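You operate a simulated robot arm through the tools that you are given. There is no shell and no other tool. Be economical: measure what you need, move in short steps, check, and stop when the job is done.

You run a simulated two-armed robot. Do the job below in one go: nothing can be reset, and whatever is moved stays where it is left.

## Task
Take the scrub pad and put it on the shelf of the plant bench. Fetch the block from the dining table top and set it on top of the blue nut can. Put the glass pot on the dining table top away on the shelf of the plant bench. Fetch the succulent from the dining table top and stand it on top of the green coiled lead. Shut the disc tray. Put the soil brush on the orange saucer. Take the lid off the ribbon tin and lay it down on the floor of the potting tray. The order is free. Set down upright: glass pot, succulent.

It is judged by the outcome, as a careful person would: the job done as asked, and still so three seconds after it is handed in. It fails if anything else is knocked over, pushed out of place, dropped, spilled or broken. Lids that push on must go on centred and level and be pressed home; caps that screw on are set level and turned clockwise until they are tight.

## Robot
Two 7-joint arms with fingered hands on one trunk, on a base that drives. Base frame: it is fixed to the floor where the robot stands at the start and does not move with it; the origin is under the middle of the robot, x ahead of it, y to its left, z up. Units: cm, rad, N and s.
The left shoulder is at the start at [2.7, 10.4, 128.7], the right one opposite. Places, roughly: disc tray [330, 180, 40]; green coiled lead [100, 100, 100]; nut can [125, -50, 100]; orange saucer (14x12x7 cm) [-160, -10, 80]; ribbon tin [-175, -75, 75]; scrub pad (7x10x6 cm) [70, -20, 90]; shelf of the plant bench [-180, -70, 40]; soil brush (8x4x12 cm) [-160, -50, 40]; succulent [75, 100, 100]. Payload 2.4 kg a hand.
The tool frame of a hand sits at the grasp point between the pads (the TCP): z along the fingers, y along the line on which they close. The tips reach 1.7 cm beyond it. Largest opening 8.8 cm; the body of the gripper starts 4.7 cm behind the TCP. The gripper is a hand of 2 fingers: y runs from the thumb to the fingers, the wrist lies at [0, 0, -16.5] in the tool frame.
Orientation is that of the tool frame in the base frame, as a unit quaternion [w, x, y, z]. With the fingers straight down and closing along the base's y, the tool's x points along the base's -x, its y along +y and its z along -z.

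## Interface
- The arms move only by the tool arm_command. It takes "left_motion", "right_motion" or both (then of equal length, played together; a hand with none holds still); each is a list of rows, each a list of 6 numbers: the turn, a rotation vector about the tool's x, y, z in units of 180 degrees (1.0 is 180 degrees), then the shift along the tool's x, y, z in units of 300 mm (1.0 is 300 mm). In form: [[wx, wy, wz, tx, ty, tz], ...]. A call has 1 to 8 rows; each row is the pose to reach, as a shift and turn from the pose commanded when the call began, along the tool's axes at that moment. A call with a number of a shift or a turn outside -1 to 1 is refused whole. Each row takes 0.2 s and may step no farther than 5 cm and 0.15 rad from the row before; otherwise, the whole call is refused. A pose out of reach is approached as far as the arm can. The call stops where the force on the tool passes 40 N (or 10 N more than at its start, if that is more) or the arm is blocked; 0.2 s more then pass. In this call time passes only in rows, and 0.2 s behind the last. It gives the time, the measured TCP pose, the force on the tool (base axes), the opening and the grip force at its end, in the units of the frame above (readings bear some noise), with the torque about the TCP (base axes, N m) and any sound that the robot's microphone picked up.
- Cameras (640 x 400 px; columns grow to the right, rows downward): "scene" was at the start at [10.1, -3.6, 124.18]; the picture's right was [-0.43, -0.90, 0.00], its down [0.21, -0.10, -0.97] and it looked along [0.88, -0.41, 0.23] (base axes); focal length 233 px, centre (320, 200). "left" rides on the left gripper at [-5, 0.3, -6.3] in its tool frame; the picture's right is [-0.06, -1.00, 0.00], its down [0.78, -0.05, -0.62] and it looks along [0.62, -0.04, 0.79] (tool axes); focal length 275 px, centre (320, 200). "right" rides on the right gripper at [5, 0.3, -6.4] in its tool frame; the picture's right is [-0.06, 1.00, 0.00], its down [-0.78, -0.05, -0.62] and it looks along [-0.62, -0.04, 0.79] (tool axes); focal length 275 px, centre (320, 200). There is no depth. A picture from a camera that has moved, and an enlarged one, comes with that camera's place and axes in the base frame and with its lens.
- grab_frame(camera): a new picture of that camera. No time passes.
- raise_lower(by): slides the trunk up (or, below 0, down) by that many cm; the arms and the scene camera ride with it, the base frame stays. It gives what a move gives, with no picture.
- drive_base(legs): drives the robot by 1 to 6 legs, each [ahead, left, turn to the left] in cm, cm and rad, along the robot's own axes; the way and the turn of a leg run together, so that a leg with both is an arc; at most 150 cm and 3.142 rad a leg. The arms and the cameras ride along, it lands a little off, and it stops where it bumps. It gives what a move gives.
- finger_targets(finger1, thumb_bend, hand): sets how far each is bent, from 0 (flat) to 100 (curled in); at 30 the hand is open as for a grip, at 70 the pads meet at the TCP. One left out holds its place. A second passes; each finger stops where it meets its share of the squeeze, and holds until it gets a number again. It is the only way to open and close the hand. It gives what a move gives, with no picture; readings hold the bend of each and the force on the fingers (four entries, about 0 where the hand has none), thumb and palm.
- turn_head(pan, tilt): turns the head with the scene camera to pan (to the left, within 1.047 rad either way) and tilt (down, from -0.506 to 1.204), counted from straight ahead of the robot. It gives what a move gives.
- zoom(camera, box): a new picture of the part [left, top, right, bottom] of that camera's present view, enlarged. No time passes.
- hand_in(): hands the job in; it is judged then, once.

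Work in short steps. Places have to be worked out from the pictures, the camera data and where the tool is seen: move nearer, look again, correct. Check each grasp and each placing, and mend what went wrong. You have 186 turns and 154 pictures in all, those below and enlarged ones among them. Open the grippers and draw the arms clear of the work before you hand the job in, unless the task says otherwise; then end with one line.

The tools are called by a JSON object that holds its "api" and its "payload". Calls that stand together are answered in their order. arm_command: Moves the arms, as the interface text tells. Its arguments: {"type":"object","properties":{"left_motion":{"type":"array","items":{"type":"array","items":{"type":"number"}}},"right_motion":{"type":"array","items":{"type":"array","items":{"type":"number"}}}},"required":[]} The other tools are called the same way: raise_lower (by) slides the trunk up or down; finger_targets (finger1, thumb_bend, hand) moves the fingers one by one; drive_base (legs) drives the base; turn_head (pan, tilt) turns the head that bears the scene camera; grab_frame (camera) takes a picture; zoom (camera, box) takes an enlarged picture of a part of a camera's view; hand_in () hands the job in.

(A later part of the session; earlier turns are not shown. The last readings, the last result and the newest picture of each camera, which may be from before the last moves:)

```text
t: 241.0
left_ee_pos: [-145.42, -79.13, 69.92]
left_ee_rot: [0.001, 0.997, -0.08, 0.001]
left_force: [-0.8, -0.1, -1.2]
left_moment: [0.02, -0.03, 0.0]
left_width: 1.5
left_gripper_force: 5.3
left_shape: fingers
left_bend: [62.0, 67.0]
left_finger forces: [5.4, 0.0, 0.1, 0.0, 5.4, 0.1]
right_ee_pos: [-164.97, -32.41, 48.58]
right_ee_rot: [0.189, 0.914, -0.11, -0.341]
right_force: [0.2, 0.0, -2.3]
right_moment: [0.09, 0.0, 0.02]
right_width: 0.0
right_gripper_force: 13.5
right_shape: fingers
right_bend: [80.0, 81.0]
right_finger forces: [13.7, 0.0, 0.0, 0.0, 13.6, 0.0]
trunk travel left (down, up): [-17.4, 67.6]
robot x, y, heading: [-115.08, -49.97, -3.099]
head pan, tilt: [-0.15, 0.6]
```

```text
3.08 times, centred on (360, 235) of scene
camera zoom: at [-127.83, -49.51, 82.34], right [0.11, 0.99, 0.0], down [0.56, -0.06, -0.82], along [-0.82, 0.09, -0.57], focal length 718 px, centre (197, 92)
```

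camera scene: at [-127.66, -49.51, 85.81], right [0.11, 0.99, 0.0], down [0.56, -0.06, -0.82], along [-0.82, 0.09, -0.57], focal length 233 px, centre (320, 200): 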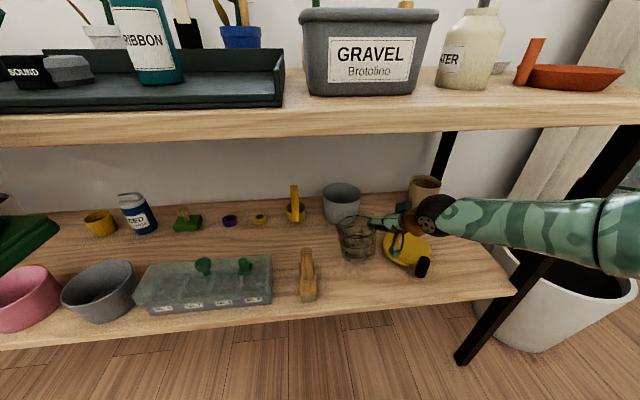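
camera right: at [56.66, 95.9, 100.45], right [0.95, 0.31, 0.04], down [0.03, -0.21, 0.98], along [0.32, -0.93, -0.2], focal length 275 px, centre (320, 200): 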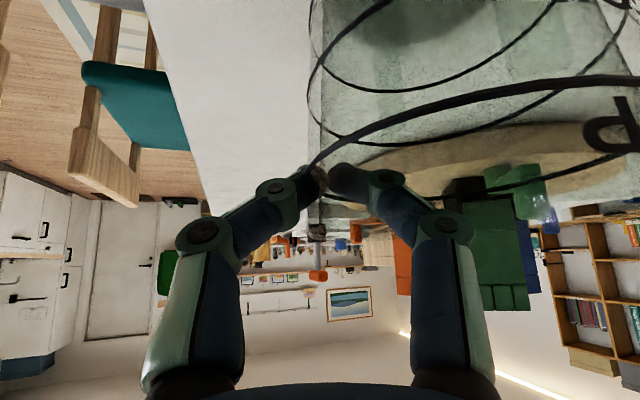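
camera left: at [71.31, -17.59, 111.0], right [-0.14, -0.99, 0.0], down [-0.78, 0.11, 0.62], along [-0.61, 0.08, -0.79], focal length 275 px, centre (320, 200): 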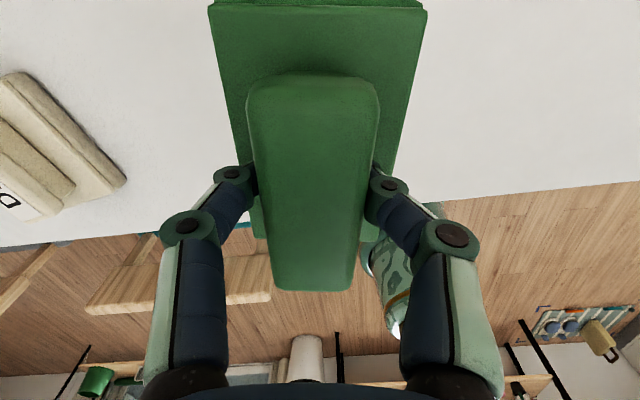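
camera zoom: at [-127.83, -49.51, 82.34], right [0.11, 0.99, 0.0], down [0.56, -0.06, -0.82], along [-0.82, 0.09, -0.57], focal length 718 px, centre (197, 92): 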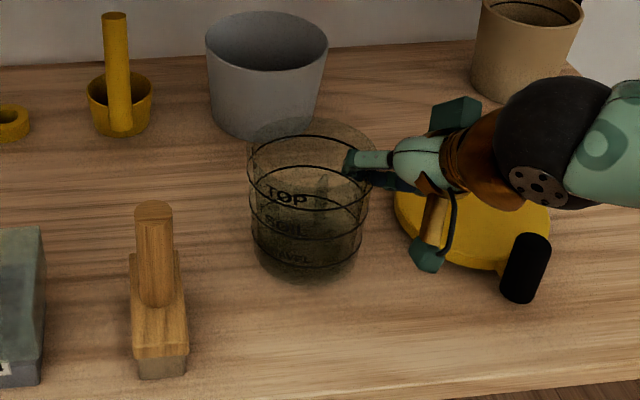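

Load is beginning to shift. Continuing in half-centimetre steps.

{"api": "raise_lower", "payload": {"by": -0.5}}

{"api": "raise_lower", "payload": {"by": -0.5}}

{"api": "zoom", "payload": {"camera": "scene", "box": [270, 170, 450, 300]}}

```text
t: 241.5
left_ee_pos: [-145.59, -79.1, 69.55]
left_ee_rot: [0.001, 0.997, -0.079, 0.0]
left_force: [0.0, -0.3, -1.2]
left_moment: [0.0, 0.01, 0.0]
left_width: 1.52
left_gripper_force: 5.1
left_shape: fingers
left_bend: [62.0, 67.0]
left_finger forces: [5.4, 0.0, 0.1, 0.0, 5.4, 0.0]
right_ee_pos: [-164.95, -32.32, 48.13]
right_ee_rot: [0.19, 0.914, -0.109, -0.342]
right_force: [-0.3, -0.3, -1.8]
right_moment: [0.02, -0.01, -0.01]
right_width: 0.02
right_gripper_force: 13.6
right_shape: fingers
right_bend: [80.0, 81.0]
right_finger forces: [13.6, 0.1, 0.1, 0.0, 13.5, 0.0]
trunk travel left (down, up): [-16.9, 68.1]
robot x, y, heading: [-115.04, -50.05, -3.1]
head pan, tilt: [-0.15, 0.6]
```

```text
t: 242.0
left_ee_pos: [-145.53, -79.01, 69.13]
left_ee_rot: [0.0, 0.997, -0.079, 0.0]
left_force: [-0.8, 0.1, -0.6]
left_moment: [0.01, 0.01, -0.02]
left_width: 1.52
left_gripper_force: 5.3
left_shape: fingers
left_bend: [62.0, 67.0]
left_finger forces: [5.4, 0.1, 0.0, 0.1, 5.4, 0.0]
right_ee_pos: [-165.01, -32.35, 47.7]
right_ee_rot: [0.191, 0.913, -0.11, -0.344]
right_force: [-1.8, 4.6, 11.9]
right_moment: [-0.02, 0.05, 0.0]
right_width: 0.0
right_gripper_force: 16.2
right_shape: fingers
right_bend: [81.0, 85.0]
right_finger forces: [14.4, 0.1, 0.1, 0.0, 17.8, 0.0]
trunk travel left (down, up): [-16.4, 68.6]
robot x, y, heading: [-115.18, -49.88, -3.1]
head pan, tilt: [-0.15, 0.6]
```

```text
3.08 times, centred on (360, 235) of scene
camera zoom: at [-127.81, -49.51, 81.38], right [0.11, 0.99, 0.0], down [0.56, -0.06, -0.83], along [-0.82, 0.09, -0.56], focal length 718 px, centre (197, 92)
```

zoom: 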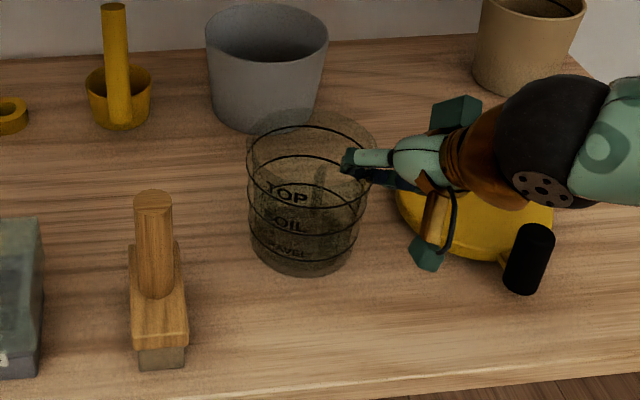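

Contact at +12 N: the pot is on the shelf (shelf z≈39). Opening the fingers gradually.

{"api": "finger_targets", "payload": {"hand": "right", "finger1": 64, "thumb_bend": 64}}

{"api": "finger_targets", "payload": {"hand": "right", "finger1": 50, "thumb_bend": 50}}

{"api": "zoom", "payload": {"camera": "scene", "box": [270, 170, 450, 300]}}

```text
t: 243.0
left_ee_pos: [-145.51, -79.11, 69.13]
left_ee_rot: [0.001, 0.997, -0.08, 0.001]
left_force: [0.8, -1.0, -1.6]
left_moment: [-0.03, 0.0, -0.05]
left_width: 1.51
left_gripper_force: 5.2
left_shape: fingers
left_bend: [62.0, 67.0]
left_finger forces: [5.4, 0.1, 0.1, 0.1, 5.4, 0.0]
right_ee_pos: [-164.9, -32.45, 47.58]
right_ee_rot: [0.189, 0.914, -0.109, -0.342]
right_force: [0.0, -0.8, 1.5]
right_moment: [-0.01, -0.02, 0.01]
right_width: 0.97
right_gripper_force: 0.9
right_shape: fingers
right_bend: [64.0, 64.0]
right_finger forces: [1.3, 0.1, 0.0, 0.0, 0.0, 0.0]
trunk travel left (down, up): [-16.4, 68.6]
robot x, y, heading: [-114.86, -49.86, -3.105]
head pan, tilt: [-0.15, 0.6]
```

```text
t: 244.0
left_ee_pos: [-145.52, -79.1, 69.09]
left_ee_rot: [0.001, 0.997, -0.079, 0.002]
left_force: [0.5, 0.5, -0.7]
left_moment: [0.0, 0.03, -0.01]
left_width: 1.52
left_gripper_force: 6.0
left_shape: fingers
left_bend: [62.0, 67.0]
left_finger forces: [5.4, 0.0, 0.0, 0.1, 5.3, 0.0]
right_ee_pos: [-164.91, -32.4, 47.52]
right_ee_rot: [0.19, 0.914, -0.109, -0.342]
right_force: [-0.4, -0.2, 0.1]
right_moment: [0.0, 0.01, -0.02]
right_width: 3.85
right_gripper_force: 0.0
right_shape: fingers
right_bend: [50.0, 50.0]
right_finger forces: [0.1, 0.1, 0.0, 0.0, 0.0, 0.0]
trunk travel left (down, up): [-16.4, 68.6]
robot x, y, heading: [-115.12, -50.32, -3.098]
head pan, tilt: [-0.15, 0.6]
```

```text
3.08 times, centred on (360, 235) of scene
camera zoom: at [-127.87, -49.52, 81.36], right [0.11, 0.99, 0.0], down [0.56, -0.06, -0.82], along [-0.82, 0.09, -0.57], focal length 718 px, centre (197, 92)
```

zoom: 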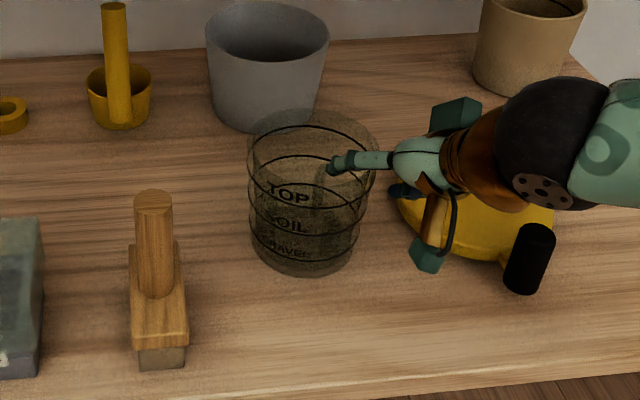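

The pot stands free. I'll raise 4 cm with the trunk, then back out.

{"api": "raise_lower", "payload": {"by": 4}}

{"api": "drive_base", "payload": {"legs": [[-28, 0, 0]]}}

{"api": "grab_frame", "payload": {"camera": "scene"}}

```text
t: 244.9
left_ee_pos: [-145.51, -79.21, 73.09]
left_ee_rot: [0.001, 0.997, -0.079, 0.001]
left_force: [-0.4, -1.0, -0.7]
left_moment: [0.01, -0.02, 0.02]
left_width: 1.53
left_gripper_force: 5.6
left_shape: fingers
left_bend: [62.0, 67.0]
left_finger forces: [5.4, 0.1, 0.0, 0.1, 5.3, 0.0]
right_ee_pos: [-165.03, -32.48, 51.64]
right_ee_rot: [0.189, 0.914, -0.11, -0.342]
right_force: [-0.1, -0.4, 0.5]
right_moment: [-0.01, -0.03, 0.02]
right_width: 3.89
right_gripper_force: 0.1
right_shape: fingers
right_bend: [50.0, 50.0]
right_finger forces: [0.0, 0.1, 0.1, 0.0, 0.1, 0.0]
trunk travel left (down, up): [-20.4, 64.6]
robot x, y, heading: [-115.36, -50.39, -3.099]
head pan, tilt: [-0.15, 0.6]
```

```text
t: 246.8
left_ee_pos: [-117.45, -77.87, 72.97]
left_ee_rot: [0.001, 0.997, -0.079, 0.001]
left_force: [-0.5, -0.5, -1.4]
left_moment: [-0.03, -0.01, -0.02]
left_width: 1.49
left_gripper_force: 5.3
left_shape: fingers
left_bend: [62.0, 67.0]
left_finger forces: [5.3, 0.1, 0.1, 0.1, 5.4, 0.0]
right_ee_pos: [-136.97, -31.23, 51.69]
right_ee_rot: [0.19, 0.914, -0.108, -0.342]
right_force: [-0.3, -0.1, -0.9]
right_moment: [0.0, 0.01, 0.03]
right_width: 3.86
right_gripper_force: 0.1
right_shape: fingers
right_bend: [50.0, 50.0]
right_finger forces: [0.0, 0.0, 0.0, 0.1, 0.0, 0.0]
trunk travel left (down, up): [-20.4, 64.6]
robot x, y, heading: [-87.15, -48.94, -3.098]
head pan, tilt: [-0.15, 0.6]
```

```text
55 pictures are left
camera scene: at [-99.63, -48.37, 85.32], right [0.11, 0.99, 0.0], down [0.56, -0.06, -0.82], along [-0.82, 0.09, -0.57], focal length 233 px, centre (320, 200)
```

scene: 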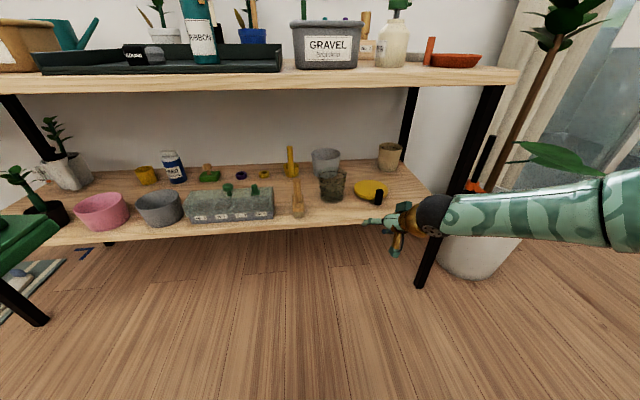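

The glass pot stands upright on the shelf. Next the soil brush (handle ≈(-161.3,-48.5), top z≈51): I'll unroll the right hand to a clean 45° forward pitch, set the opening to ~5 cm and align.

{"api": "arm_command", "payload": {"right_motion": [[0.0215, -0.0055, -0.0278, 0, 0, 0], [0.0429, -0.0109, -0.0557, 0, 0, 0], [0.0644, -0.0164, -0.0835, 0, 0, 0], [0.0858, -0.0218, -0.1113, 0, 0, 0]]}}

{"api": "finger_targets", "payload": {"hand": "right", "finger1": 44, "thumb_bend": 44}}

{"api": "drive_base", "payload": {"legs": [[0, 16.5, 0], [10, 0, 0]]}}

{"api": "raise_lower", "payload": {"by": -3}}

{"api": "grab_frame", "payload": {"camera": "scene"}}

```text
t: 247.8
left_ee_pos: [-117.4, -78.07, 73.11]
left_ee_rot: [0.0, 0.997, -0.079, 0.001]
left_force: [0.6, 0.8, -0.9]
left_moment: [0.04, 0.0, 0.03]
left_width: 1.5
left_gripper_force: 5.8
left_shape: fingers
left_bend: [62.0, 67.0]
left_finger forces: [5.4, 0.0, 0.0, 0.0, 5.4, 0.1]
right_ee_pos: [-136.95, -31.31, 51.63]
right_ee_rot: [0.0, 0.924, 0.0, -0.383]
right_force: [-0.2, -0.4, -0.5]
right_moment: [-0.04, 0.02, 0.0]
right_width: 3.86
right_gripper_force: 0.0
right_shape: fingers
right_bend: [50.0, 50.0]
right_finger forces: [0.0, 0.0, 0.1, 0.1, 0.0, 0.1]
trunk travel left (down, up): [-20.4, 64.6]
robot x, y, heading: [-86.69, -48.95, -3.098]
head pan, tilt: [-0.15, 0.6]
```

```text
t: 248.8
left_ee_pos: [-117.54, -77.96, 73.09]
left_ee_rot: [0.001, 0.997, -0.08, 0.001]
left_force: [0.0, 0.0, -0.6]
left_moment: [0.01, -0.04, -0.01]
left_width: 1.52
left_gripper_force: 5.0
left_shape: fingers
left_bend: [62.0, 67.0]
left_finger forces: [5.4, 0.0, 0.0, 0.1, 5.4, 0.1]
right_ee_pos: [-136.86, -31.22, 51.49]
right_ee_rot: [0.0, 0.924, 0.0, -0.383]
right_force: [-0.7, 0.5, 0.9]
right_moment: [0.04, 0.01, -0.02]
right_width: 5.23
right_gripper_force: 0.1
right_shape: fingers
right_bend: [44.0, 44.0]
right_finger forces: [0.1, 0.0, 0.0, 0.0, 0.0, 0.0]
trunk travel left (down, up): [-20.4, 64.6]
robot x, y, heading: [-86.85, -48.71, -3.097]
head pan, tilt: [-0.15, 0.6]
```

```text
t: 251.0
left_ee_pos: [-126.76, -94.92, 73.02]
left_ee_rot: [0.001, 0.997, -0.08, 0.001]
left_force: [0.0, -0.1, -0.5]
left_moment: [0.03, 0.01, -0.01]
left_width: 1.52
left_gripper_force: 5.2
left_shape: fingers
left_bend: [62.0, 67.0]
left_finger forces: [5.4, 0.0, 0.0, 0.1, 5.4, 0.0]
right_ee_pos: [-146.28, -48.18, 51.66]
right_ee_rot: [0.0, 0.924, 0.0, -0.383]
right_force: [0.9, -0.2, 0.1]
right_moment: [0.0, -0.01, -0.01]
right_width: 5.26
right_gripper_force: 0.0
right_shape: fingers
right_bend: [44.0, 44.0]
right_finger forces: [0.1, 0.1, 0.0, 0.0, 0.0, 0.1]
trunk travel left (down, up): [-20.4, 64.6]
robot x, y, heading: [-96.55, -66.08, -3.1]
head pan, tilt: [-0.15, 0.6]
```

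```text
t: 251.8
left_ee_pos: [-126.84, -94.9, 70.07]
left_ee_rot: [0.001, 0.997, -0.079, -0.001]
left_force: [0.5, 0.5, -0.9]
left_moment: [0.0, -0.02, 0.03]
left_width: 1.52
left_gripper_force: 5.5
left_shape: fingers
left_bend: [62.0, 67.0]
left_finger forces: [5.4, 0.0, 0.0, 0.0, 5.4, 0.0]
right_ee_pos: [-146.19, -48.13, 48.6]
right_ee_rot: [0.001, 0.924, 0.001, -0.382]
right_force: [1.1, -0.2, 0.3]
right_moment: [0.03, 0.02, -0.02]
right_width: 5.24
right_gripper_force: 0.0
right_shape: fingers
right_bend: [44.0, 44.0]
right_finger forces: [0.0, 0.0, 0.0, 0.0, 0.1, 0.0]
trunk travel left (down, up): [-17.4, 67.6]
robot x, y, heading: [-96.05, -66.4, -3.104]
head pan, tilt: [-0.15, 0.6]
```

```text
54 pictures are left
camera scene: at [-109.12, -65.31, 82.35], right [0.11, 0.99, 0.0], down [0.56, -0.06, -0.82], along [-0.82, 0.09, -0.57], focal length 233 px, centre (320, 200)
```

scene: 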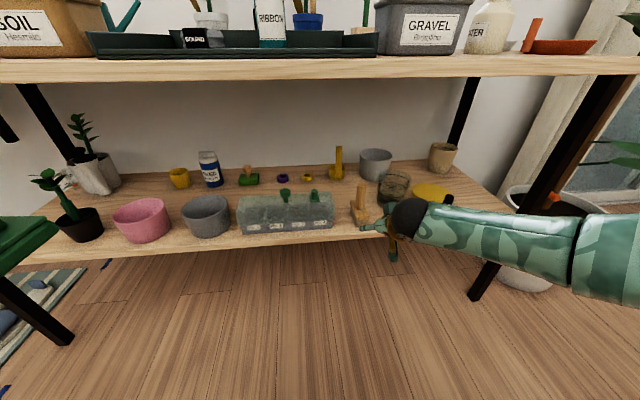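

Aligned with the brush. Advancing 14 cm.

{"api": "drive_base", "payload": {"legs": [[14, 0, 0]]}}

{"api": "zoom", "payload": {"camera": "scene", "box": [300, 170, 460, 300]}}

{"api": "grab_frame", "payload": {"camera": "right"}}

```text
t: 253.1
left_ee_pos: [-140.81, -95.41, 70.13]
left_ee_rot: [0.001, 0.997, -0.079, 0.001]
left_force: [0.1, -0.4, -1.0]
left_moment: [0.0, 0.03, -0.02]
left_width: 1.5
left_gripper_force: 5.3
left_shape: fingers
left_bend: [62.0, 67.0]
left_finger forces: [5.4, 0.1, 0.0, 0.1, 5.4, 0.0]
right_ee_pos: [-160.17, -48.66, 48.7]
right_ee_rot: [0.0, 0.924, 0.0, -0.383]
right_force: [-0.1, -1.1, -0.8]
right_moment: [0.01, 0.03, 0.01]
right_width: 5.26
right_gripper_force: 0.0
right_shape: fingers
right_bend: [44.0, 44.0]
right_finger forces: [0.0, 0.0, 0.0, 0.0, 0.1, 0.0]
trunk travel left (down, up): [-17.4, 67.6]
robot x, y, heading: [-110.47, -66.67, -3.105]
head pan, tilt: [-0.15, 0.6]
```

```text
3.08 times, centred on (380, 235) of scene
camera zoom: at [-123.06, -65.87, 82.35], right [0.11, 0.99, 0.0], down [0.56, -0.06, -0.82], along [-0.82, 0.09, -0.57], focal length 718 px, centre (135, 92)
```

zoom: 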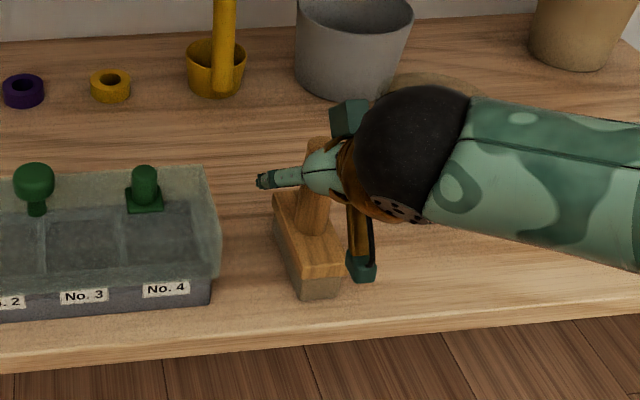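

```text
52 pictures are left
camera right: at [-152.12, -49.02, 49.61], right [-0.04, -1.0, 0.04], down [-0.12, 0.05, 0.99], along [-0.99, 0.04, -0.12], focal length 275 px, centre (320, 200)
```

right: 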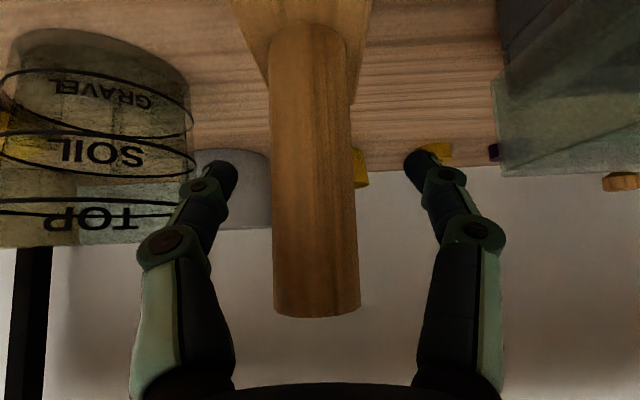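

The handle is centred between the fingers. Closing, then lifting 3 cm.

{"api": "finger_targets", "payload": {"hand": "right", "finger1": 75, "thumb_bend": 75}}

{"api": "raise_lower", "payload": {"by": 3.5}}

{"api": "zoom", "payload": {"camera": "scene", "box": [300, 170, 460, 300]}}

```text
t: 254.1
left_ee_pos: [-140.78, -95.49, 70.0]
left_ee_rot: [0.001, 0.997, -0.078, 0.001]
left_force: [0.3, 0.3, -1.1]
left_moment: [0.02, 0.03, -0.02]
left_width: 1.51
left_gripper_force: 5.9
left_shape: fingers
left_bend: [62.0, 67.0]
left_finger forces: [5.4, 0.1, 0.0, 0.0, 5.5, 0.0]
right_ee_pos: [-160.14, -48.7, 48.6]
right_ee_rot: [0.001, 0.924, 0.001, -0.383]
right_force: [-0.6, -0.1, 0.7]
right_moment: [0.0, -0.03, -0.02]
right_width: 0.0
right_gripper_force: 0.1
right_shape: fingers
right_bend: [73.0, 73.0]
right_finger forces: [0.0, 0.0, 0.0, 0.0, 0.1, 0.0]
trunk travel left (down, up): [-17.4, 67.6]
robot x, y, heading: [-110.67, -66.67, -3.098]
head pan, tilt: [-0.15, 0.6]
```

```text
t: 254.9
left_ee_pos: [-140.74, -95.49, 73.55]
left_ee_rot: [0.001, 0.997, -0.079, 0.001]
left_force: [-0.4, 0.2, -1.3]
left_moment: [-0.01, 0.02, 0.01]
left_width: 1.52
left_gripper_force: 5.3
left_shape: fingers
left_bend: [62.0, 67.0]
left_finger forces: [5.5, 0.0, 0.0, 0.0, 5.4, 0.0]
right_ee_pos: [-160.17, -48.62, 51.99]
right_ee_rot: [0.0, 0.924, 0.0, -0.382]
right_force: [0.1, 0.8, 0.1]
right_moment: [0.0, 0.02, 0.0]
right_width: 0.0
right_gripper_force: 0.1
right_shape: fingers
right_bend: [73.0, 73.0]
right_finger forces: [0.1, 0.0, 0.0, 0.0, 0.0, 0.0]
trunk travel left (down, up): [-20.9, 64.1]
robot x, y, heading: [-110.45, -66.22, -3.103]
head pan, tilt: [-0.15, 0.6]
```

```text
3.08 times, centred on (380, 235) of scene
camera zoom: at [-122.91, -65.87, 85.82], right [0.11, 0.99, 0.0], down [0.56, -0.06, -0.82], along [-0.82, 0.09, -0.57], focal length 718 px, centre (135, 92)
```

zoom: 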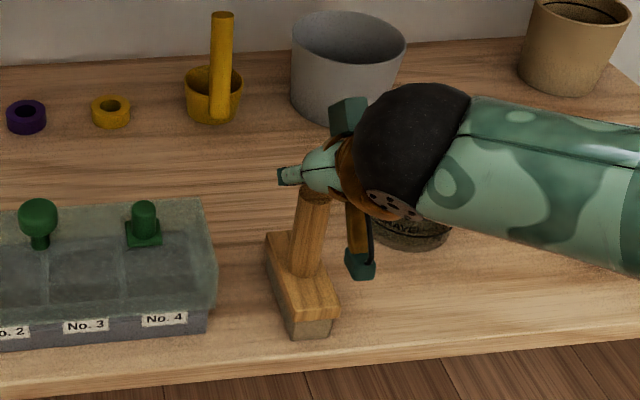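

It missed: the pads were ~1.5 cm short of the handle's centre. I'll reopen, advance 2.3 cm, lower and close again.

{"api": "finger_targets", "payload": {"hand": "right", "finger1": 44, "thumb_bend": 44}}

{"api": "drive_base", "payload": {"legs": [[2.3, 0, 0]]}}

{"api": "raise_lower", "payload": {"by": -4.2}}

{"api": "finger_targets", "payload": {"hand": "right", "finger1": 72, "thumb_bend": 72}}

{"api": "grab_frame", "payload": {"camera": "right"}}

```text
t: 255.9
left_ee_pos: [-140.87, -95.48, 73.52]
left_ee_rot: [0.001, 0.997, -0.079, 0.0]
left_force: [0.9, 0.3, 0.1]
left_moment: [-0.02, 0.01, -0.02]
left_width: 1.54
left_gripper_force: 5.1
left_shape: fingers
left_bend: [62.0, 67.0]
left_finger forces: [5.4, 0.0, 0.1, 0.0, 5.4, 0.0]
right_ee_pos: [-160.1, -48.74, 52.13]
right_ee_rot: [0.0, 0.924, 0.0, -0.382]
right_force: [1.4, 0.5, 0.2]
right_moment: [0.0, -0.02, -0.02]
right_width: 5.22
right_gripper_force: 0.0
right_shape: fingers
right_bend: [44.0, 44.0]
right_finger forces: [0.1, 0.1, 0.1, 0.0, 0.1, 0.0]
trunk travel left (down, up): [-20.9, 64.1]
robot x, y, heading: [-110.39, -66.46, -3.099]
head pan, tilt: [-0.15, 0.6]
```

```text
t: 256.7
left_ee_pos: [-142.94, -95.6, 73.56]
left_ee_rot: [0.001, 0.997, -0.079, 0.0]
left_force: [-0.7, -0.1, -0.8]
left_moment: [-0.04, -0.02, -0.02]
left_width: 1.53
left_gripper_force: 5.4
left_shape: fingers
left_bend: [62.0, 67.0]
left_finger forces: [5.4, 0.0, 0.1, 0.1, 5.4, 0.0]
right_ee_pos: [-162.34, -48.82, 52.1]
right_ee_rot: [-0.001, 0.924, 0.0, -0.382]
right_force: [0.3, 0.4, -0.2]
right_moment: [0.02, 0.01, 0.0]
right_width: 5.21
right_gripper_force: 0.0
right_shape: fingers
right_bend: [44.0, 44.0]
right_finger forces: [0.0, 0.1, 0.1, 0.0, 0.0, 0.0]
trunk travel left (down, up): [-20.9, 64.1]
robot x, y, heading: [-112.71, -66.72, -3.103]
head pan, tilt: [-0.15, 0.6]
```

```text
t: 257.5
left_ee_pos: [-143.02, -95.64, 69.29]
left_ee_rot: [0.0, 0.997, -0.079, 0.0]
left_force: [1.0, -0.2, -1.0]
left_moment: [0.02, 0.02, -0.01]
left_width: 1.5
left_gripper_force: 5.4
left_shape: fingers
left_bend: [62.0, 67.0]
left_finger forces: [5.4, 0.0, 0.1, 0.0, 5.5, 0.0]
right_ee_pos: [-162.42, -48.9, 47.86]
right_ee_rot: [0.0, 0.924, 0.0, -0.382]
right_force: [3.2, -0.6, 5.7]
right_moment: [-0.02, -0.17, -0.03]
right_width: 5.23
right_gripper_force: 2.9
right_shape: fingers
right_bend: [44.0, 44.0]
right_finger forces: [0.0, 0.1, 0.0, 0.0, 0.0, 5.7]
trunk travel left (down, up): [-16.7, 68.3]
robot x, y, heading: [-112.39, -66.4, -3.101]
head pan, tilt: [-0.15, 0.6]
```

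```text
t: 258.5
left_ee_pos: [-142.95, -95.54, 69.42]
left_ee_rot: [0.0, 0.997, -0.08, 0.0]
left_force: [0.2, -0.3, -2.1]
left_moment: [-0.02, -0.01, 0.0]
left_width: 1.51
left_gripper_force: 5.5
left_shape: fingers
left_bend: [62.0, 67.0]
left_finger forces: [5.5, 0.0, 0.0, 0.0, 5.4, 0.0]
right_ee_pos: [-162.44, -48.84, 47.9]
right_ee_rot: [0.001, 0.924, 0.001, -0.382]
right_force: [3.0, 0.1, 6.4]
right_moment: [0.0, -0.19, -0.02]
right_width: 0.02
right_gripper_force: 3.3
right_shape: fingers
right_bend: [71.0, 71.0]
right_finger forces: [0.0, 0.0, 0.0, 0.0, 0.0, 6.5]
trunk travel left (down, up): [-16.7, 68.3]
robot x, y, heading: [-112.8, -66.89, -3.103]
head pan, tilt: [-0.15, 0.6]
```

```text
50 pictures are left
camera right: at [-154.37, -49.14, 48.94], right [-0.04, -1.0, 0.04], down [-0.12, 0.05, 0.99], along [-0.99, 0.04, -0.12], focal length 275 px, centre (320, 200)
```

right: 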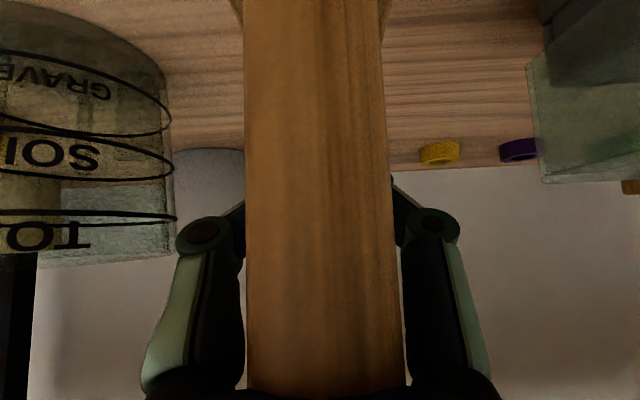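

Now it's clear the handle is nearer than the pads (palm touches it): its centre is at x≈-159.4. I'll reopen, raise, back off ~3.6 cm, lower, and look before closing.

{"api": "finger_targets", "payload": {"hand": "right", "finger1": 44, "thumb_bend": 44}}

{"api": "raise_lower", "payload": {"by": 1}}

{"api": "drive_base", "payload": {"legs": [[-3.6, 0, 0]]}}

{"api": "raise_lower", "payload": {"by": -1}}

{"api": "grab_frame", "payload": {"camera": "right"}}

{"api": "zoom", "payload": {"camera": "scene", "box": [300, 170, 460, 300]}}

```text
t: 259.5
left_ee_pos: [-142.93, -95.63, 69.41]
left_ee_rot: [-0.001, 0.997, -0.079, 0.001]
left_force: [0.2, -0.5, -1.3]
left_moment: [0.0, -0.01, -0.01]
left_width: 1.51
left_gripper_force: 4.9
left_shape: fingers
left_bend: [62.0, 67.0]
left_finger forces: [5.4, 0.1, 0.1, 0.1, 5.4, 0.0]
right_ee_pos: [-162.34, -48.83, 47.9]
right_ee_rot: [0.0, 0.924, 0.0, -0.383]
right_force: [1.9, 0.2, 7.1]
right_moment: [0.0, -0.17, -0.03]
right_width: 5.25
right_gripper_force: 3.9
right_shape: fingers
right_bend: [44.0, 44.0]
right_finger forces: [0.0, 0.1, 0.0, 0.0, 0.0, 6.6]
trunk travel left (down, up): [-16.7, 68.3]
robot x, y, heading: [-112.46, -66.83, -3.102]
head pan, tilt: [-0.15, 0.6]
```

```text
t: 260.1
left_ee_pos: [-142.93, -95.47, 70.36]
left_ee_rot: [0.0, 0.997, -0.079, 0.001]
left_force: [0.4, -1.1, -1.0]
left_moment: [-0.03, -0.02, -0.01]
left_width: 1.53
left_gripper_force: 5.5
left_shape: fingers
left_bend: [62.0, 67.0]
left_finger forces: [5.4, 0.0, 0.0, 0.1, 5.4, 0.0]
right_ee_pos: [-162.47, -48.87, 48.85]
right_ee_rot: [0.0, 0.924, 0.0, -0.381]
right_force: [0.7, -0.1, 0.0]
right_moment: [0.0, -0.02, -0.02]
right_width: 5.22
right_gripper_force: 0.1
right_shape: fingers
right_bend: [44.0, 44.0]
right_finger forces: [0.0, 0.0, 0.1, 0.0, 0.1, 0.1]
trunk travel left (down, up): [-17.7, 67.3]
robot x, y, heading: [-112.7, -66.61, -3.104]
head pan, tilt: [-0.15, 0.6]
```

```text
t: 261.0
left_ee_pos: [-139.5, -95.38, 70.28]
left_ee_rot: [0.0, 0.997, -0.079, 0.001]
left_force: [-0.1, -0.2, -2.0]
left_moment: [0.03, 0.02, -0.01]
left_width: 1.53
left_gripper_force: 4.9
left_shape: fingers
left_bend: [62.0, 67.0]
left_finger forces: [5.5, 0.1, 0.0, 0.0, 5.4, 0.1]
right_ee_pos: [-158.92, -48.68, 48.88]
right_ee_rot: [0.001, 0.924, 0.0, -0.383]
right_force: [0.2, -0.1, 0.1]
right_moment: [0.0, 0.0, 0.01]
right_width: 5.23
right_gripper_force: 0.2
right_shape: fingers
right_bend: [44.0, 44.0]
right_finger forces: [0.0, 0.1, 0.1, 0.0, 0.0, 0.0]
trunk travel left (down, up): [-17.7, 67.3]
robot x, y, heading: [-108.88, -66.61, -3.096]
head pan, tilt: [-0.15, 0.6]
```

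```text
t: 261.6
left_ee_pos: [-139.43, -95.38, 69.29]
left_ee_rot: [-0.001, 0.997, -0.079, 0.0]
left_force: [0.5, 0.4, -0.8]
left_moment: [0.02, 0.03, 0.03]
left_width: 1.52
left_gripper_force: 6.1
left_shape: fingers
left_bend: [62.0, 67.0]
left_finger forces: [5.5, 0.0, 0.0, 0.0, 5.5, 0.1]
right_ee_pos: [-158.84, -48.7, 47.97]
right_ee_rot: [0.0, 0.924, 0.0, -0.383]
right_force: [-0.1, 0.3, 0.6]
right_moment: [0.0, -0.02, 0.03]
right_width: 5.21
right_gripper_force: 0.1
right_shape: fingers
right_bend: [44.0, 44.0]
right_finger forces: [0.0, 0.0, 0.1, 0.0, 0.0, 0.1]
trunk travel left (down, up): [-16.7, 68.3]
robot x, y, heading: [-109.45, -66.38, -3.103]
head pan, tilt: [-0.15, 0.6]
```

```text
49 pictures are left
camera right: at [-150.78, -49.0, 48.9], right [-0.04, -1.0, 0.04], down [-0.12, 0.05, 0.99], along [-0.99, 0.04, -0.12], focal length 275 px, centre (320, 200)
```

right: 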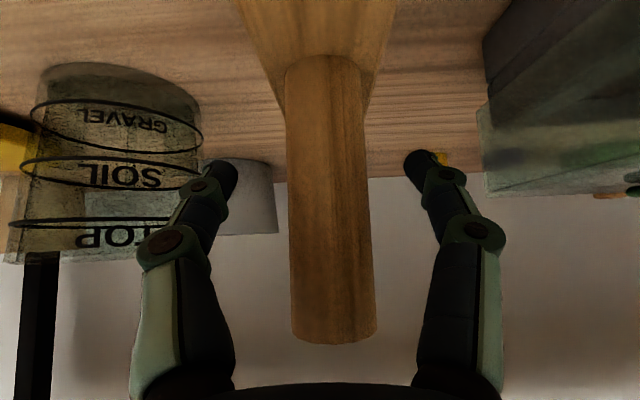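

```text
3.08 times, centred on (380, 235) of scene
camera zoom: at [-121.74, -65.83, 81.65], right [0.11, 0.99, 0.0], down [0.56, -0.06, -0.82], along [-0.82, 0.09, -0.57], focal length 718 px, centre (135, 92)
```

zoom: 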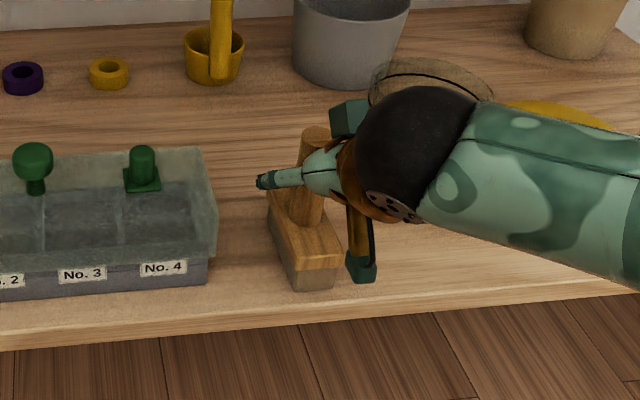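

Now the handle passes right through the TCP. Closing.

{"api": "finger_targets", "payload": {"hand": "right", "finger1": 75, "thumb_bend": 75}}

{"api": "grab_frame", "payload": {"camera": "right"}}

```text
t: 262.6
left_ee_pos: [-139.4, -95.33, 69.35]
left_ee_rot: [0.002, 0.997, -0.079, 0.0]
left_force: [0.2, 0.0, -0.4]
left_moment: [0.02, 0.02, 0.01]
left_width: 1.55
left_gripper_force: 5.9
left_shape: fingers
left_bend: [62.0, 67.0]
left_finger forces: [5.5, 0.0, 0.0, 0.1, 5.4, 0.1]
right_ee_pos: [-158.87, -48.73, 47.78]
right_ee_rot: [0.0, 0.924, 0.0, -0.383]
right_force: [-0.2, -0.7, -0.8]
right_moment: [0.02, 0.01, -0.02]
right_width: 0.01
right_gripper_force: 0.1
right_shape: fingers
right_bend: [73.0, 73.0]
right_finger forces: [0.0, 0.0, 0.0, 0.0, 0.0, 0.0]
trunk travel left (down, up): [-16.7, 68.3]
robot x, y, heading: [-109.3, -66.64, -3.099]
head pan, tilt: [-0.15, 0.6]
```

```text
47 pictures are left
camera right: at [-150.78, -49.0, 48.91], right [-0.04, -1.0, 0.04], down [-0.12, 0.05, 0.99], along [-0.99, 0.04, -0.12], focal length 275 px, centre (320, 200)
```

right: 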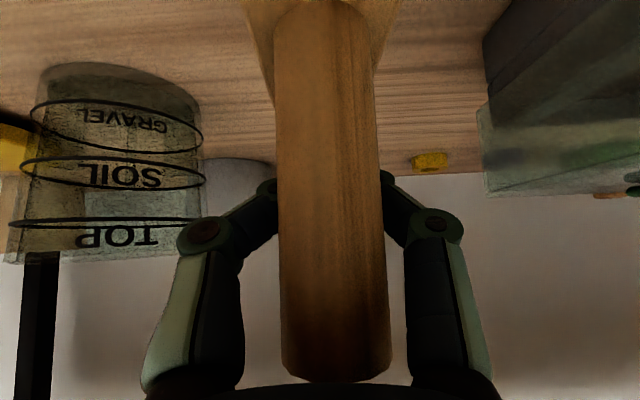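

The pads closed behind the handle again and nudged the brush ~1 cm toward me; its centre is now x≈-156.7. Reopen, back 2.6 cm and close again, watching the force.

{"api": "finger_targets", "payload": {"hand": "right", "finger1": 42, "thumb_bend": 42}}

{"api": "drive_base", "payload": {"legs": [[-2.6, 0, 0]]}}

{"api": "finger_targets", "payload": {"hand": "right", "finger1": 58, "thumb_bend": 58}}

{"api": "grab_frame", "payload": {"camera": "right"}}

```text
t: 263.6
left_ee_pos: [-139.37, -95.36, 69.25]
left_ee_rot: [0.0, 0.997, -0.079, 0.001]
left_force: [0.5, 0.2, -1.4]
left_moment: [0.03, 0.02, -0.01]
left_width: 1.52
left_gripper_force: 5.6
left_shape: fingers
left_bend: [62.0, 67.0]
left_finger forces: [5.5, 0.1, 0.0, 0.0, 5.4, 0.0]
right_ee_pos: [-158.78, -48.66, 47.94]
right_ee_rot: [0.0, 0.924, 0.0, -0.383]
right_force: [0.5, -0.2, -0.2]
right_moment: [0.0, 0.05, -0.01]
right_width: 5.69
right_gripper_force: 0.1
right_shape: fingers
right_bend: [42.0, 42.0]
right_finger forces: [0.0, 0.0, 0.0, 0.1, 0.0, 0.1]
trunk travel left (down, up): [-16.7, 68.3]
robot x, y, heading: [-109.28, -66.22, -3.098]
head pan, tilt: [-0.15, 0.6]
```

```text
t: 264.4
left_ee_pos: [-136.84, -95.32, 69.29]
left_ee_rot: [0.0, 0.997, -0.08, 0.001]
left_force: [0.7, 0.3, -0.4]
left_moment: [-0.04, -0.01, -0.04]
left_width: 1.54
left_gripper_force: 5.6
left_shape: fingers
left_bend: [62.0, 67.0]
left_finger forces: [5.5, 0.0, 0.1, 0.1, 5.4, 0.0]
right_ee_pos: [-156.15, -48.63, 47.84]
right_ee_rot: [0.001, 0.924, 0.0, -0.382]
right_force: [0.8, -0.1, 0.8]
right_moment: [-0.01, -0.02, 0.01]
right_width: 5.69
right_gripper_force: 0.0
right_shape: fingers
right_bend: [42.0, 42.0]
right_finger forces: [0.0, 0.0, 0.1, 0.0, 0.0, 0.1]
trunk travel left (down, up): [-16.7, 68.3]
robot x, y, heading: [-105.88, -66.29, -3.102]
head pan, tilt: [-0.15, 0.6]
```

```text
t: 265.4
left_ee_pos: [-136.8, -95.13, 69.26]
left_ee_rot: [0.0, 0.997, -0.079, 0.0]
left_force: [0.3, 0.5, -0.7]
left_moment: [0.01, 0.0, 0.03]
left_width: 1.51
left_gripper_force: 5.4
left_shape: fingers
left_bend: [62.0, 67.0]
left_finger forces: [5.5, 0.0, 0.0, 0.0, 5.5, 0.0]
right_ee_pos: [-156.08, -48.55, 47.84]
right_ee_rot: [0.0, 0.924, 0.0, -0.383]
right_force: [-0.1, 0.1, 0.6]
right_moment: [-0.01, 0.0, -0.02]
right_width: 2.45
right_gripper_force: 0.4
right_shape: fingers
right_bend: [56.0, 57.0]
right_finger forces: [0.3, 0.1, 0.0, 0.0, 0.0, 0.0]
trunk travel left (down, up): [-16.7, 68.3]
robot x, y, heading: [-106.38, -66.59, -3.099]
head pan, tilt: [-0.15, 0.6]
```

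```text
46 pictures are left
camera right: at [-148.1, -48.87, 48.91], right [-0.04, -1.0, 0.04], down [-0.12, 0.05, 0.99], along [-0.99, 0.04, -0.12], focal length 275 px, centre (320, 200)
```

right: 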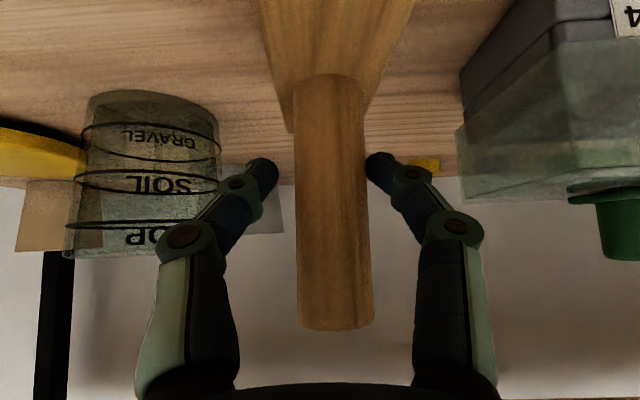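

Handle now sits between the pads with first contact at 2.45 cm. I'll continue closing.

{"api": "finger_targets", "payload": {"hand": "right", "finger1": 72, "thumb_bend": 72}}

{"api": "grab_frame", "payload": {"camera": "right"}}

```text
t: 266.4
left_ee_pos: [-136.72, -95.39, 69.48]
left_ee_rot: [-0.001, 0.997, -0.079, 0.001]
left_force: [-0.5, 0.4, -0.8]
left_moment: [-0.01, 0.03, -0.03]
left_width: 1.53
left_gripper_force: 5.4
left_shape: fingers
left_bend: [62.0, 67.0]
left_finger forces: [5.5, 0.0, 0.0, 0.0, 5.4, 0.0]
right_ee_pos: [-156.15, -48.49, 47.79]
right_ee_rot: [0.0, 0.924, 0.0, -0.383]
right_force: [-0.5, 0.6, -0.2]
right_moment: [-0.01, -0.01, 0.01]
right_width: 1.54
right_gripper_force: 5.4
right_shape: fingers
right_bend: [61.0, 66.0]
right_finger forces: [5.7, 0.0, 0.0, 0.0, 5.6, 0.0]
trunk travel left (down, up): [-16.7, 68.3]
robot x, y, heading: [-106.66, -66.63, -3.1]
head pan, tilt: [-0.15, 0.6]
```

```text
45 pictures are left
camera right: at [-148.1, -48.86, 48.9], right [-0.04, -1.0, 0.04], down [-0.12, 0.05, 0.99], along [-0.99, 0.04, -0.12], focal length 275 px, centre (320, 200)
```

right: 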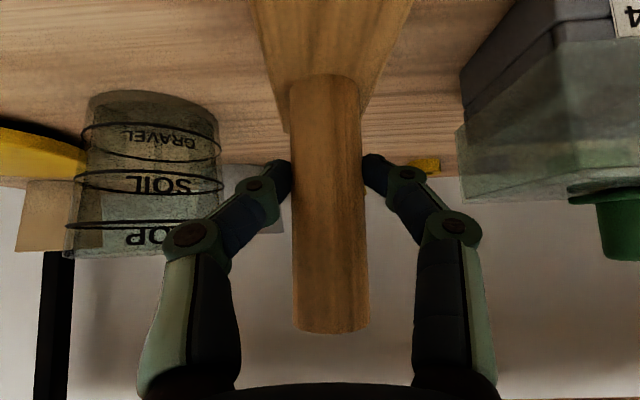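

Gripped. I'll tighten and lift 3.5 cm.

{"api": "finger_targets", "payload": {"hand": "right", "finger1": 80, "thumb_bend": 82}}

{"api": "raise_lower", "payload": {"by": 3.5}}

{"api": "zoom", "payload": {"camera": "scene", "box": [300, 170, 460, 300]}}

```text
t: 267.4
left_ee_pos: [-136.72, -95.29, 69.22]
left_ee_rot: [0.001, 0.997, -0.079, 0.001]
left_force: [-0.1, -0.3, -1.4]
left_moment: [0.01, 0.02, -0.01]
left_width: 1.5
left_gripper_force: 5.8
left_shape: fingers
left_bend: [62.0, 67.0]
left_finger forces: [5.4, 0.0, 0.0, 0.0, 5.4, 0.1]
right_ee_pos: [-156.16, -48.68, 47.87]
right_ee_rot: [0.0, 0.924, 0.0, -0.382]
right_force: [-0.2, -1.1, 0.7]
right_moment: [0.01, -0.05, 0.01]
right_width: 1.45
right_gripper_force: 9.1
right_shape: fingers
right_bend: [59.0, 73.0]
right_finger forces: [9.2, 0.0, 0.0, 0.0, 9.1, 0.0]
trunk travel left (down, up): [-16.7, 68.3]
robot x, y, heading: [-106.21, -66.4, -3.105]
head pan, tilt: [-0.15, 0.6]
```

```text
t: 268.2
left_ee_pos: [-136.64, -95.25, 72.82]
left_ee_rot: [-0.001, 0.997, -0.079, 0.001]
left_force: [0.6, 0.7, -0.8]
left_moment: [-0.04, 0.01, 0.01]
left_width: 1.53
left_gripper_force: 5.3
left_shape: fingers
left_bend: [62.0, 67.0]
left_finger forces: [5.5, 0.0, 0.1, 0.0, 5.5, 0.0]
right_ee_pos: [-156.13, -48.59, 51.35]
right_ee_rot: [0.0, 0.924, 0.0, -0.381]
right_force: [0.4, -0.6, -1.1]
right_moment: [-0.01, 0.02, -0.04]
right_width: 1.43
right_gripper_force: 9.2
right_shape: fingers
right_bend: [59.0, 73.0]
right_finger forces: [9.2, 0.0, 0.0, 0.0, 9.1, 0.1]
trunk travel left (down, up): [-20.2, 64.8]
robot x, y, heading: [-106.45, -66.56, -3.101]
head pan, tilt: [-0.15, 0.6]
```

```text
3.08 times, centred on (380, 235) of scene
camera zoom: at [-118.92, -65.7, 85.12], right [0.11, 0.99, 0.0], down [0.56, -0.06, -0.82], along [-0.82, 0.09, -0.57], focal length 718 px, centre (135, 92)
```

zoom: 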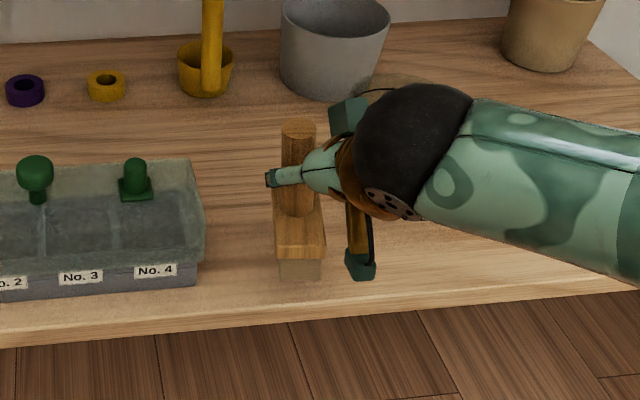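

The brush is lifted upright. I'll back out, raise above bench-top level and move to the saucer end.

{"api": "drive_base", "payload": {"legs": [[-22, 0, 0], [0, -43, -0.04]]}}

{"api": "raise_lower", "payload": {"by": 40}}

{"api": "turn_head", "payload": {"pan": -0.3, "tilt": 0.7}}

{"api": "grab_frame", "payload": {"camera": "scene"}}

```text
t: 272.1
left_ee_pos: [-116.4, -50.21, 72.8]
left_ee_rot: [0.0, 0.995, -0.099, 0.0]
left_force: [1.6, 0.0, -0.6]
left_moment: [0.01, -0.01, -0.03]
left_width: 1.51
left_gripper_force: 5.9
left_shape: fingers
left_bend: [62.0, 67.0]
left_finger forces: [5.6, 0.0, 0.0, 0.0, 5.4, 0.0]
right_ee_pos: [-133.8, -2.85, 51.33]
right_ee_rot: [-0.007, 0.924, -0.018, -0.382]
right_force: [0.0, -0.6, -0.6]
right_moment: [0.01, -0.01, -0.03]
right_width: 1.45
right_gripper_force: 9.2
right_shape: fingers
right_bend: [59.0, 73.0]
right_finger forces: [9.2, 0.0, 0.0, 0.1, 9.2, 0.0]
trunk travel left (down, up): [-20.2, 64.8]
robot x, y, heading: [-84.89, -22.73, -3.145]
head pan, tilt: [-0.15, 0.6]
```

```text
t: 275.9
left_ee_pos: [-116.36, -50.16, 112.76]
left_ee_rot: [0.001, 0.995, -0.099, 0.001]
left_force: [0.4, -0.4, 0.1]
left_moment: [0.01, -0.02, 0.0]
left_width: 1.55
left_gripper_force: 5.8
left_shape: fingers
left_bend: [62.0, 67.0]
left_finger forces: [5.4, 0.0, 0.0, 0.1, 5.3, 0.0]
right_ee_pos: [-133.87, -2.74, 91.34]
right_ee_rot: [-0.008, 0.924, -0.019, -0.382]
right_force: [-0.7, 0.9, -2.0]
right_moment: [0.01, -0.04, -0.03]
right_width: 1.45
right_gripper_force: 9.8
right_shape: fingers
right_bend: [59.0, 73.0]
right_finger forces: [9.3, 0.0, 0.1, 0.0, 9.1, 0.0]
trunk travel left (down, up): [-60.2, 24.8]
robot x, y, heading: [-85.03, -22.69, -3.144]
head pan, tilt: [-0.15, 0.6]
```

```text
t: 276.6
left_ee_pos: [-116.38, -50.26, 112.88]
left_ee_rot: [0.001, 0.995, -0.099, 0.001]
left_force: [0.5, 0.5, -0.4]
left_moment: [-0.03, -0.01, 0.0]
left_width: 1.55
left_gripper_force: 5.3
left_shape: fingers
left_bend: [62.0, 67.0]
left_finger forces: [5.4, 0.0, 0.0, 0.0, 5.4, 0.0]
right_ee_pos: [-133.91, -2.83, 91.25]
right_ee_rot: [-0.008, 0.924, -0.019, -0.382]
right_force: [0.1, 0.1, -0.3]
right_moment: [0.02, 0.0, 0.05]
right_width: 1.45
right_gripper_force: 9.2
right_shape: fingers
right_bend: [59.0, 73.0]
right_finger forces: [9.3, 0.0, 0.0, 0.1, 9.1, 0.1]
trunk travel left (down, up): [-60.2, 24.8]
robot x, y, heading: [-84.82, -22.21, -3.142]
head pan, tilt: [-0.3, 0.7]
```

```text
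43 pictures are left
camera scene: at [-95.71, -20.2, 124.39], right [0.29, 0.96, 0.0], down [0.62, -0.19, -0.77], along [-0.73, 0.23, -0.64], focal length 233 px, centre (320, 200)
```

scene: 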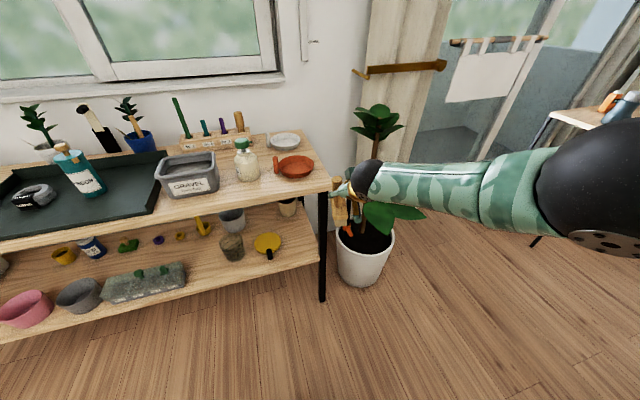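

Saucer centre ≈(-169,-5.3), bench top ≈77.5. I'll raise 2 cm and drive forward, keeping the brush above it.

{"api": "raise_lower", "payload": {"by": 2}}

{"api": "drive_base", "payload": {"legs": [[20, 2.5, 0], [14.5, 0, 0]]}}

{"api": "zoom", "payload": {"camera": "scene", "box": [220, 110, 460, 270]}}

{"api": "grab_frame", "payload": {"camera": "right"}}

```text
t: 277.3
left_ee_pos: [-116.37, -50.16, 115.01]
left_ee_rot: [0.0, 0.995, -0.099, 0.001]
left_force: [0.3, 0.6, -0.7]
left_moment: [0.03, -0.04, 0.0]
left_width: 1.52
left_gripper_force: 5.9
left_shape: fingers
left_bend: [62.0, 67.0]
left_finger forces: [5.4, 0.1, 0.0, 0.1, 5.5, 0.0]
right_ee_pos: [-133.91, -2.85, 93.28]
right_ee_rot: [-0.007, 0.924, -0.018, -0.383]
right_force: [-0.9, -0.6, -1.5]
right_moment: [-0.01, 0.0, -0.05]
right_width: 1.49
right_gripper_force: 8.9
right_shape: fingers
right_bend: [59.0, 73.0]
right_finger forces: [9.3, 0.0, 0.1, 0.0, 9.1, 0.0]
trunk travel left (down, up): [-62.2, 22.8]
robot x, y, heading: [-85.03, -22.21, -3.143]
head pan, tilt: [-0.3, 0.7]
```

```text
t: 279.8
left_ee_pos: [-150.41, -52.71, 114.82]
left_ee_rot: [-0.001, 0.995, -0.102, 0.001]
left_force: [0.2, 0.3, -1.3]
left_moment: [-0.03, 0.0, -0.01]
left_width: 1.51
left_gripper_force: 5.4
left_shape: fingers
left_bend: [62.0, 67.0]
left_finger forces: [5.5, 0.1, 0.0, 0.0, 5.4, 0.1]
right_ee_pos: [-167.84, -5.24, 93.24]
right_ee_rot: [-0.009, 0.924, -0.02, -0.381]
right_force: [0.1, -0.1, -1.8]
right_moment: [0.03, 0.01, -0.01]
right_width: 1.45
right_gripper_force: 9.3
right_shape: fingers
right_bend: [59.0, 73.0]
right_finger forces: [9.3, 0.0, 0.0, 0.1, 9.2, 0.1]
trunk travel left (down, up): [-62.2, 22.8]
robot x, y, heading: [-118.66, -25.19, 3.141]
head pan, tilt: [-0.3, 0.7]
```

```text
2.50 times, centred on (340, 190) of scene
camera zoom: at [-129.73, -22.71, 126.38], right [0.3, 0.95, 0.0], down [0.62, -0.19, -0.76], along [-0.73, 0.23, -0.65], focal length 583 px, centre (270, 225)
```

zoom: 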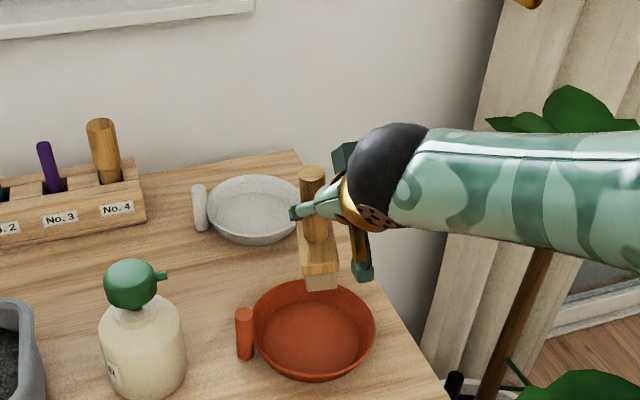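

```text
41 pictures are left
camera right: at [-159.83, -5.82, 94.36], right [-0.09, -1.0, 0.04], down [-0.12, 0.05, 0.99], along [-0.99, 0.08, -0.12], focal length 275 px, centre (320, 200)
```

right: 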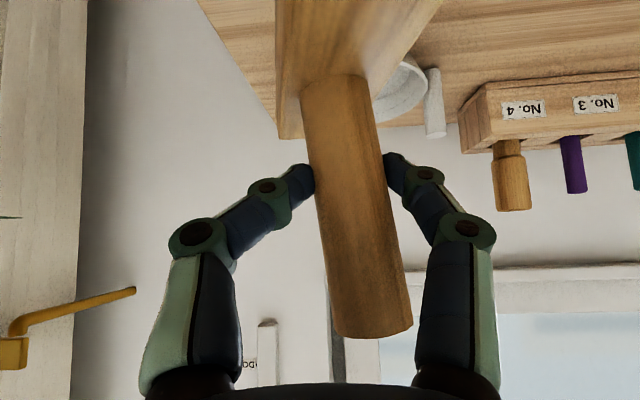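

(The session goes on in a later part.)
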